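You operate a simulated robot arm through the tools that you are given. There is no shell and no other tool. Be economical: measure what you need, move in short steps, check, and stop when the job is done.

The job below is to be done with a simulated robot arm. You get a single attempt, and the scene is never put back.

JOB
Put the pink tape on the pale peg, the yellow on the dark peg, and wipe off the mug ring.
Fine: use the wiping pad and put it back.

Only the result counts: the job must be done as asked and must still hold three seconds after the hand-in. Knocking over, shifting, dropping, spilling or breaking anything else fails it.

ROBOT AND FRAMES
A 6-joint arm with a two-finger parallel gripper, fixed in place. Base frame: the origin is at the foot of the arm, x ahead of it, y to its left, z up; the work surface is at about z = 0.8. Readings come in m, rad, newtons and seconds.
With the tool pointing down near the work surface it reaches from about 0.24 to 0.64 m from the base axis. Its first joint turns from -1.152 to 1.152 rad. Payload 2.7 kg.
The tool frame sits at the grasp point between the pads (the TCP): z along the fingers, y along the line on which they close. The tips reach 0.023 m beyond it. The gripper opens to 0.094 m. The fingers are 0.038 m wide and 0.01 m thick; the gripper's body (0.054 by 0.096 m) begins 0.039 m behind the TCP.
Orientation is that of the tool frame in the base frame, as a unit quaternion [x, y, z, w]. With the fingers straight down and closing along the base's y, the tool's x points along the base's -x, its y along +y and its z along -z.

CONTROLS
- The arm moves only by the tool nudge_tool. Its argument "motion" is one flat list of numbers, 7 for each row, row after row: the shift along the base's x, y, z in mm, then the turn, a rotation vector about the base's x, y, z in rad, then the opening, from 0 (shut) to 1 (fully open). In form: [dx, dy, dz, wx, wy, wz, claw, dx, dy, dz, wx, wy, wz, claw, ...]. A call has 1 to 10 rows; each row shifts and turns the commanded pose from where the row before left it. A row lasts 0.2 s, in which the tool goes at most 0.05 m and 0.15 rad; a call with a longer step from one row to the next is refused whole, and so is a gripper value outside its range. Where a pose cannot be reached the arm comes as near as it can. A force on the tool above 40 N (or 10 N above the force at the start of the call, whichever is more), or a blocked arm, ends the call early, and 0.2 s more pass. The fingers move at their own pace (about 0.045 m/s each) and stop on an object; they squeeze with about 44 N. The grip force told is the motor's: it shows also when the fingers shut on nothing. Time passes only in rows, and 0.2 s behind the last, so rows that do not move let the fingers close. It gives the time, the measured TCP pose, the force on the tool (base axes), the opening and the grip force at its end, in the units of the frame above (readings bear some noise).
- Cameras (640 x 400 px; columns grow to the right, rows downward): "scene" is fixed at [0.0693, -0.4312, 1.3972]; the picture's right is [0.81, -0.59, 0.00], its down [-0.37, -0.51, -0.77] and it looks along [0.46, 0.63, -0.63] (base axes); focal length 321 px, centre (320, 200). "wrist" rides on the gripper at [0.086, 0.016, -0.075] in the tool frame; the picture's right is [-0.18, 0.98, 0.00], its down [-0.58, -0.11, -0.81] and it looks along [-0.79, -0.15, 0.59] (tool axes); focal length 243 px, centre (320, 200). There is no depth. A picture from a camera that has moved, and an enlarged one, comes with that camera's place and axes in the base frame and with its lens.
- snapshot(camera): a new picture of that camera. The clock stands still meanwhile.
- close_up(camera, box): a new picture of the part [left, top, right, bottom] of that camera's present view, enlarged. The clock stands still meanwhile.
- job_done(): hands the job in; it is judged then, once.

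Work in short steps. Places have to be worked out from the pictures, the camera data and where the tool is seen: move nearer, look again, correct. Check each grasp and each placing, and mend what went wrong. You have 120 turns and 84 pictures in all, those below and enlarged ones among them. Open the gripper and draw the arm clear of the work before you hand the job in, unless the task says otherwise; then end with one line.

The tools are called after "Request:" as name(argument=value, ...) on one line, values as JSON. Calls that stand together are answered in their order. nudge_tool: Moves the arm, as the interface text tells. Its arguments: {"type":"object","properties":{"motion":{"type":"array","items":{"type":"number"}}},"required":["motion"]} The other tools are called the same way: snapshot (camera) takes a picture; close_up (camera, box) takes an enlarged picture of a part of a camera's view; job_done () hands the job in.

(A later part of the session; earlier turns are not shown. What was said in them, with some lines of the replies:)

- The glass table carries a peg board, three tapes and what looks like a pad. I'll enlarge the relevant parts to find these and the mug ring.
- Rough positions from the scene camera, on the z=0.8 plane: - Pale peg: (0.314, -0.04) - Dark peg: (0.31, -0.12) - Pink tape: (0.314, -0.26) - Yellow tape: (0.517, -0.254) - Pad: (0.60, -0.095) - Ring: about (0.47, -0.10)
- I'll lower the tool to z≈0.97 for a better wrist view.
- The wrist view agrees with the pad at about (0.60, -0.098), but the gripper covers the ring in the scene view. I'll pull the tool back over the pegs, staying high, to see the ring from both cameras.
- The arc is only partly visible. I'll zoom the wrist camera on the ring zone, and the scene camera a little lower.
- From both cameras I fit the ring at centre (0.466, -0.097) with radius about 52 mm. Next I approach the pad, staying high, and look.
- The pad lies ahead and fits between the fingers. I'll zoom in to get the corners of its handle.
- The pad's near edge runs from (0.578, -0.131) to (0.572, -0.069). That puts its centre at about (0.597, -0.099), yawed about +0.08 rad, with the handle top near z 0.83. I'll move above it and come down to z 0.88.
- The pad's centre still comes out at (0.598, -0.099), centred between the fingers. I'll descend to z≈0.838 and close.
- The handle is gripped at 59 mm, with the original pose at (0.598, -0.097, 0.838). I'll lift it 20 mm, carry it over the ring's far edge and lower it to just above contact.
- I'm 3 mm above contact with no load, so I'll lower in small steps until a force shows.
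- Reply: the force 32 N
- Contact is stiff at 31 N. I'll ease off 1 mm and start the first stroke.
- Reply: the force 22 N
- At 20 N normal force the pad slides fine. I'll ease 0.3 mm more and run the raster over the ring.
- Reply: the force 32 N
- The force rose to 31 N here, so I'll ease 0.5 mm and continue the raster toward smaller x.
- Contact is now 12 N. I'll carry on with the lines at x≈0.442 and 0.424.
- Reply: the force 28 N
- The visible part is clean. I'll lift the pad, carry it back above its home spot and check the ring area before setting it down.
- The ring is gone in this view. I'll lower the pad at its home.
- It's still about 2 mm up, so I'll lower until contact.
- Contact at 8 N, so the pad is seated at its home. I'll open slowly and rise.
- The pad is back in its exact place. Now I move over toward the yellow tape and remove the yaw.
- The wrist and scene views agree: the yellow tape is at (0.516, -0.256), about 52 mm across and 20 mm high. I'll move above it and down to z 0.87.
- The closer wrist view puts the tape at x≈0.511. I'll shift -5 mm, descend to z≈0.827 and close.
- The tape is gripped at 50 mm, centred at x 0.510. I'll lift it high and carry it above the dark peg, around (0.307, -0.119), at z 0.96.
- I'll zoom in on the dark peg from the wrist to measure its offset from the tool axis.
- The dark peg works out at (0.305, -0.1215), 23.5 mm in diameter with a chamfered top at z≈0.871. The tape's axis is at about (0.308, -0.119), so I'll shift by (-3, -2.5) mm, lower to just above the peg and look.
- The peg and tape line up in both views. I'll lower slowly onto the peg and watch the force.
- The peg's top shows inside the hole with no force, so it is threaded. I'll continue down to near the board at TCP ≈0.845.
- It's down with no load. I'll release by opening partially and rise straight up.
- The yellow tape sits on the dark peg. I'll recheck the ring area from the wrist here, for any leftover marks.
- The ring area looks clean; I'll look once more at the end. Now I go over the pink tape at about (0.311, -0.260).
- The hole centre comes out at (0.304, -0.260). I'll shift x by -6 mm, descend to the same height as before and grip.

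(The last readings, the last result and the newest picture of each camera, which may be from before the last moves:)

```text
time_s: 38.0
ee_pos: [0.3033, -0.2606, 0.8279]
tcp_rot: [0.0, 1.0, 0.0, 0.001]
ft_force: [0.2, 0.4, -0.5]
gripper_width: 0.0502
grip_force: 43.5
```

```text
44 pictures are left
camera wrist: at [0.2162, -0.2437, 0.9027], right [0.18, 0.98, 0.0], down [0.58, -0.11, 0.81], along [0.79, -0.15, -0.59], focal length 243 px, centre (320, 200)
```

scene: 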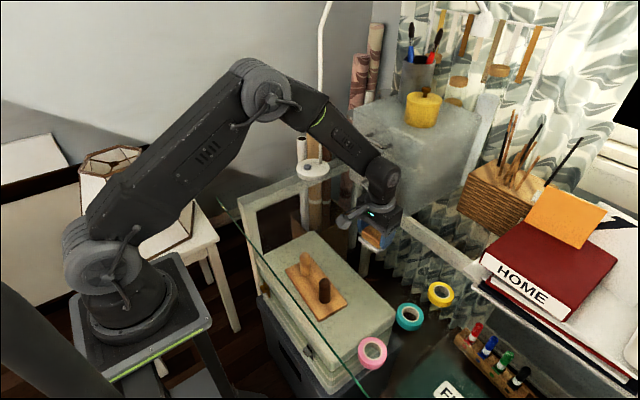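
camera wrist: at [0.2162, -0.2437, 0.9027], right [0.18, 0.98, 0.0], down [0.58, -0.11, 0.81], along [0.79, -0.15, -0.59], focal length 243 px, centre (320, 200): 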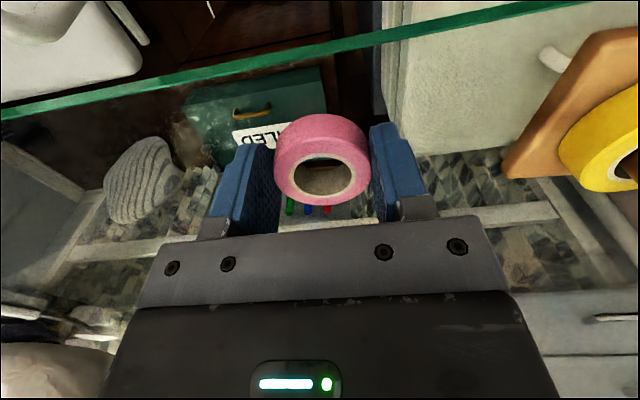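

The tape is gripped at 50 mm and sits about 3 mm ahead of the TCP in x. I'll lift it and carry it above the pale peg, around (0.310, -0.042).

Request:
nudge_tool(motion=[0, 0, 30, 0, 0, 0, 0.4, 0, 0, 45, 0, 0, 0, 0.4, 0, 0, 45, 0, 0, 0, 0.4, 0, 30, 12, 0, 0, 0, 0.4, 1, 38, 0, 0, 0, 0, 0.4, 1, 38, 0, 0, 0, 0, 0.4, 1, 38, 0, 0, 0, 0, 0.4, 1, 38, 0, 0, 0, 0, 0.4, 0, 36, 0, 0, 0, 0, 0.4, 0, 0, 0, 0, 0, 0, 0.4])

Request:
close_up(camera="wrist", box=[208, 0, 432, 140])

Request:
snapshot(camera="wrist")

```text
time_s: 40.2
ee_pos: [0.3056, -0.0431, 0.9614]
tcp_rot: [0.0, 1.0, -0.001, 0.002]
ft_force: [-1.3, -0.1, 1.1]
gripper_width: 0.0499
grip_force: 44.0
```

```text
2.86 times, centred on (320, 70) of wrist
camera zoom: at [0.2188, -0.026, 1.0345], right [0.18, 0.98, 0.0], down [0.58, -0.11, 0.81], along [0.79, -0.15, -0.59], focal length 693 px, centre (320, 571)
```

zoom: 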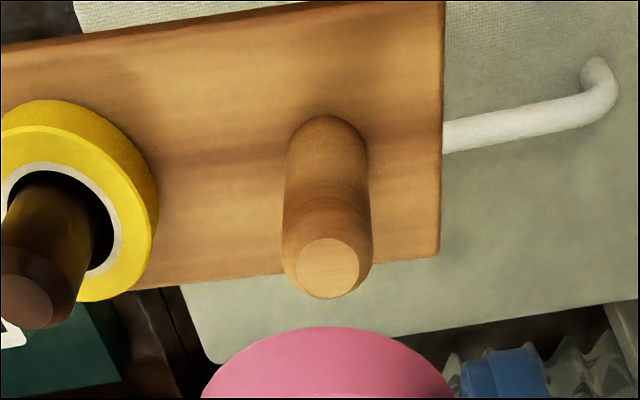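

```text
42 pictures are left
camera wrist: at [0.2188, -0.026, 1.0345], right [0.18, 0.98, 0.0], down [0.58, -0.11, 0.81], along [0.79, -0.15, -0.59], focal length 243 px, centre (320, 200)
```

wrist: 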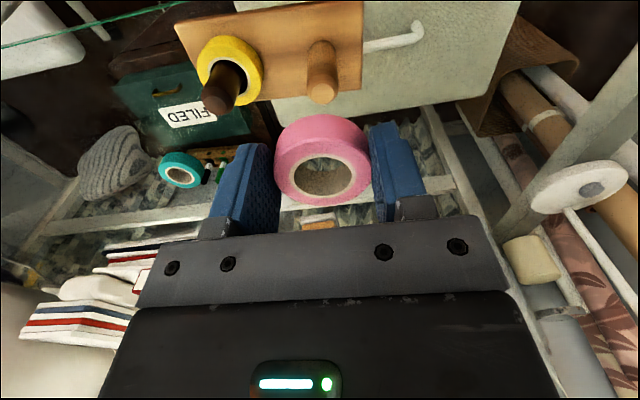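

The pale peg is at (0.3115, -0.042) and the tape's hole at (0.308, -0.042). I'll shift x by +3.5 mm and lower to just above the peg.

Request:
nudge_tool(motion=[3.5, 0, -15, 0, 0, 0, 0.4, 0, 0, -20, 0, 0, 0, 0.4, 0, 0, -18, 0, 0, 0, 0.4, 0, 0, 0, 0, 0, 0, 0.4])

Request:
close_up(camera="wrist", box=[240, 50, 400, 210])

Request:
close_up(camera="scene", box=[250, 210, 362, 280])

```text
time_s: 41.2
ee_pos: [0.3105, -0.0445, 0.906]
tcp_rot: [0.0, 1.0, 0.001, 0.001]
ft_force: [0.4, 0.5, -0.4]
gripper_width: 0.0499
grip_force: 44.0
```

```text
2.50 times, centred on (320, 130) of wrist
camera zoom: at [0.2235, -0.0267, 0.9812], right [0.18, 0.98, 0.0], down [0.58, -0.11, 0.81], along [0.79, -0.15, -0.59], focal length 606 px, centre (320, 375)
```

zoom: 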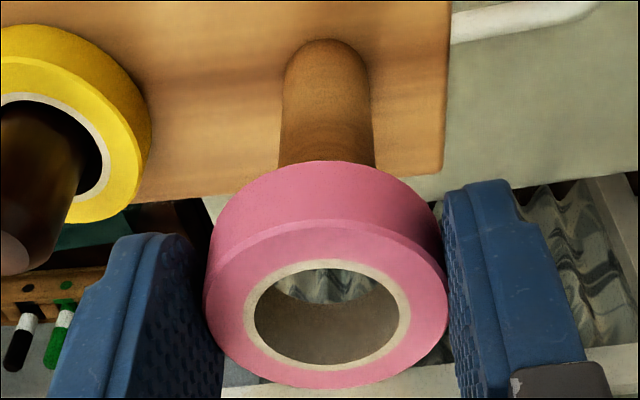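

```text
5.71 times, centred on (306, 245) of scene
camera zoom: at [0.0693, -0.4312, 1.3972], right [0.81, -0.59, 0.0], down [-0.37, -0.51, -0.77], along [0.46, 0.63, -0.63], focal length 1834 px, centre (400, -57)
```

zoom: 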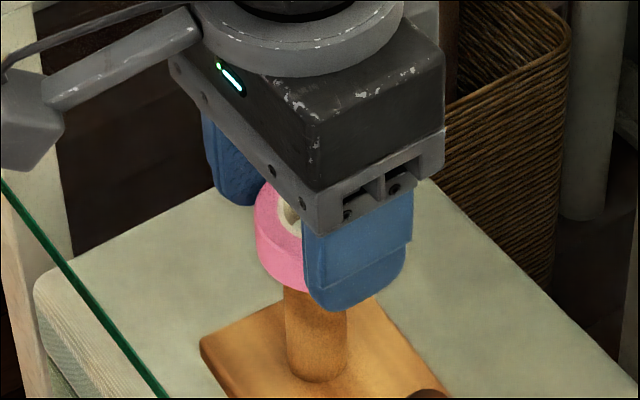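

Aligned in y. I'll lower gently onto the peg.

Request:
nudge_tool(motion=[0, 0, -4, 0, 0, 0, 0.4, 0, 0, -5, 0, 0, 0, 0.4, 0, 0, -4, 0, 0, 0, 0.4, 0, 0, 0, 0, 0, 0, 0.4])

Request:
close_up(camera="wrist", box=[240, 50, 400, 210])

```text
time_s: 42.2
ee_pos: [0.3126, -0.0435, 0.8937]
tcp_rot: [-0.001, 1.0, 0.0, 0.002]
ft_force: [-4.3, 1.1, 18.9]
gripper_width: 0.0502
grip_force: 44.1
```

```text
2.50 times, centred on (320, 130) of wrist
camera zoom: at [0.2238, -0.027, 0.9684], right [0.18, 0.98, 0.0], down [0.58, -0.11, 0.81], along [0.79, -0.15, -0.59], focal length 606 px, centre (320, 375)
```

zoom: 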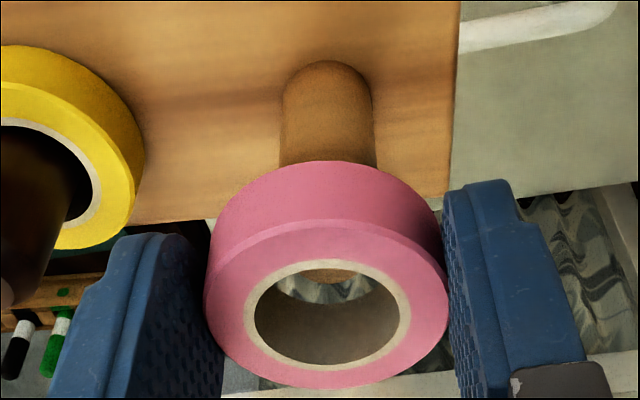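

There's 19 N of contact with Fx negative, so the tape sits slightly too far in +x. The yellow insertion suggests a bias of about 3 mm. I'll raise 4 mm, shift -3 mm and retry.

Request:
nudge_tool(motion=[0, 0, 4, 0, 0, 0, 0.4, -3, 0, 1, 0, 0, 0, 0.4, 0, 0, 0, 0, 0, 0, 0.4, 0, 0, -4, 0, 0, 0, 0.4, 0, 0, -3, 0, 0, 0, 0.4, 0, 0, 0, 0, 0, 0, 0.4])

Request:
close_up(camera="wrist", box=[240, 50, 400, 210])

```text
time_s: 43.6
ee_pos: [0.3062, -0.0435, 0.8912]
tcp_rot: [0.0, 1.0, 0.0, 0.0]
ft_force: [-0.2, 0.3, -0.9]
gripper_width: 0.0501
grip_force: 44.1
```

```text
2.50 times, centred on (320, 130) of wrist
camera zoom: at [0.2198, -0.0261, 0.9657], right [0.18, 0.98, 0.0], down [0.58, -0.11, 0.81], along [0.79, -0.15, -0.59], focal length 606 px, centre (320, 375)
```

zoom: 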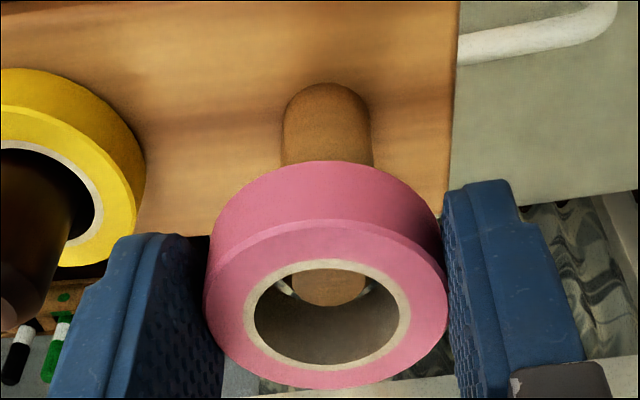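

No force now, and the peg's top shows inside the hole. I'll carry on down in steps.

Request:
nudge_tool(motion=[0, 0, -5, 0, 0, 0, 0.4, 0, 0, -5, 0, 0, 0, 0.4, 0, 0, 0, 0, 0, 0, 0.4])

Request:
close_up(camera="wrist", box=[240, 50, 400, 210])

```text
time_s: 44.4
ee_pos: [0.3072, -0.0436, 0.8825]
tcp_rot: [0.0, 1.0, 0.001, 0.001]
ft_force: [0.5, -0.3, -0.2]
gripper_width: 0.0501
grip_force: 43.6
```

```text
2.50 times, centred on (320, 130) of wrist
camera zoom: at [0.22, -0.026, 0.9565], right [0.18, 0.98, 0.0], down [0.58, -0.11, 0.81], along [0.79, -0.15, -0.59], focal length 606 px, centre (320, 375)
```

zoom: 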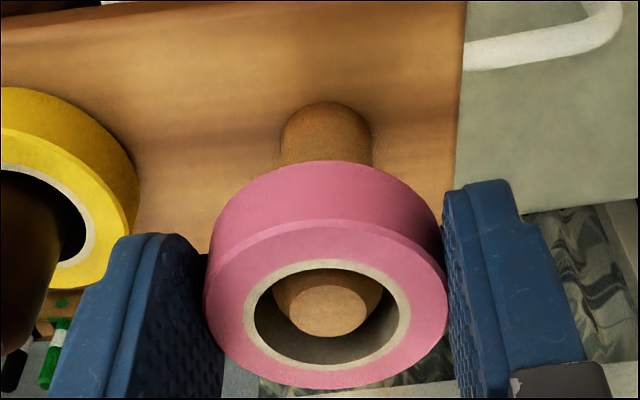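

Threaded and centred. I'll go down to TCP ≈0.845 in steps.

Request:
nudge_tool(motion=[0, 0, -8, 0, 0, 0, 0.4, 0, 0, -8, 0, 0, 0, 0.4, 0, 0, -8, 0, 0, 0, 0.4, 0, 0, -8, 0, 0, 0, 0.4, 0, 0, -4.5, 0, 0, 0, 0.4, 0, 0, 0, 0, 0, 0, 0.4])

Request:
snapshot(camera="wrist")

```text
time_s: 45.8
ee_pos: [0.3071, -0.0436, 0.846]
tcp_rot: [0.0, 1.0, 0.0, 0.002]
ft_force: [-0.2, 1.2, 0.2]
gripper_width: 0.0502
grip_force: 44.1
```

```text
36 pictures are left
camera wrist: at [0.2203, -0.0261, 0.92], right [0.18, 0.98, 0.0], down [0.58, -0.11, 0.81], along [0.79, -0.15, -0.59], focal length 243 px, centre (320, 200)
```

wrist: 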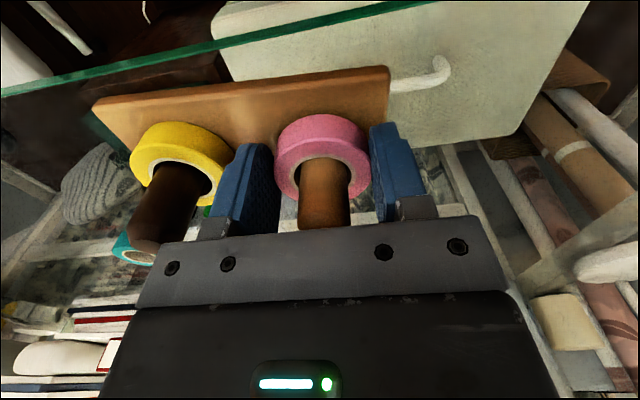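

Seated with no load. I'll open only to about 60 mm to stay clear of the yellow tape, then rise straight up.

Request:
nudge_tool(motion=[0, 0, 0, 0, 0, 0, 0.63, 0, 0, 0, 0, 0, 0, 0.63, 0, 0, 0, 0, 0, 0, 0.63, 0, 0, 15, 0, 0, 0, 0.63, 0, 0, 30, 0, 0, 0, 0.63, 0, 0, 40, 0, 0, 0, 0.63, 0, 0, 45, 0, 0, 0, 0.8, 0, 0, 45, 0, 0, 0, 1, 0, 0, 0, 0, 0, 0, 1])

Request:
snapshot(camera="scene")

Request:
close_up(camera="scene", box=[250, 230, 378, 310])

Request:
close_up(camera="wrist", box=[240, 80, 432, 200])

```text
time_s: 47.8
ee_pos: [0.3081, -0.045, 1.0216]
tcp_rot: [0.0, 1.0, 0.0, 0.002]
ft_force: [0.5, 0.4, -0.4]
gripper_width: 0.094
grip_force: 0.0
```

```text
35 pictures are left
```

scene: 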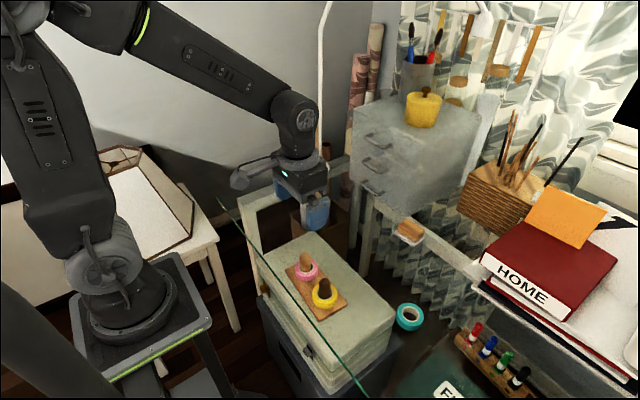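

```text
5.00 times, centred on (314, 270) of scene
camera zoom: at [0.0693, -0.4312, 1.3972], right [0.81, -0.59, 0.0], down [-0.37, -0.51, -0.77], along [0.46, 0.63, -0.63], focal length 1605 px, centre (350, -150)
```

zoom: 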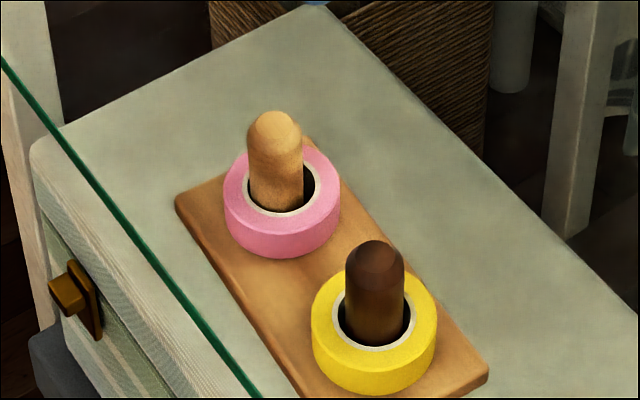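

```text
3.33 times, centred on (336, 140) of wrist
camera zoom: at [0.2203, -0.0271, 1.0958], right [0.18, 0.98, 0.0], down [0.58, -0.11, 0.81], along [0.79, -0.15, -0.59], focal length 809 px, centre (267, 400)
```

zoom: 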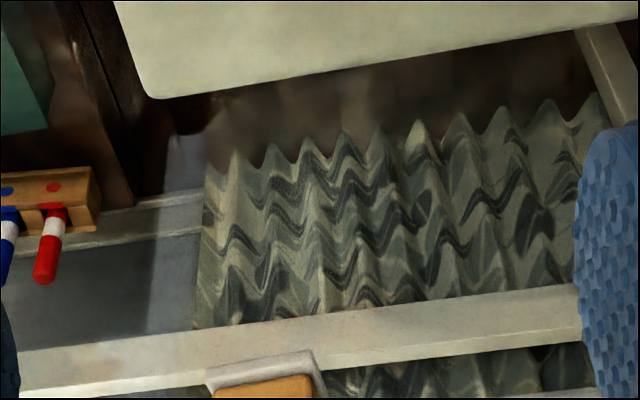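

Both tapes sit on the right pegs and the board hasn't moved. One last unobstructed zoom on the ring area.

Request:
close_up(camera="scene", box=[335, 235, 415, 285])

```text
8.00 times, centred on (375, 260) of scene
camera zoom: at [0.0693, -0.4312, 1.3972], right [0.81, -0.59, 0.0], down [-0.37, -0.51, -0.77], along [0.46, 0.63, -0.63], focal length 2568 px, centre (-120, -280)
```

zoom: 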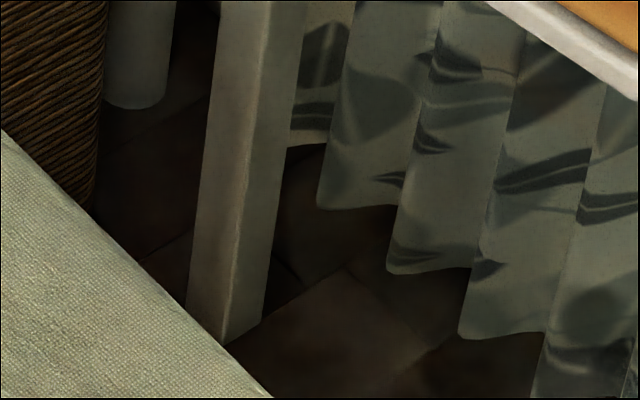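

The ring is fully gone, the pad is home, both tapes are on their pegs, and the arm is clear with the gripper open. Handing in.

Request:
job_done()

```text
The job is handed in.
```

The pink tape is on the pale peg, the yellow tape is on the dark peg, the mug ring is wiped off, and the wiping pad is back in its place; I've handed the job in.
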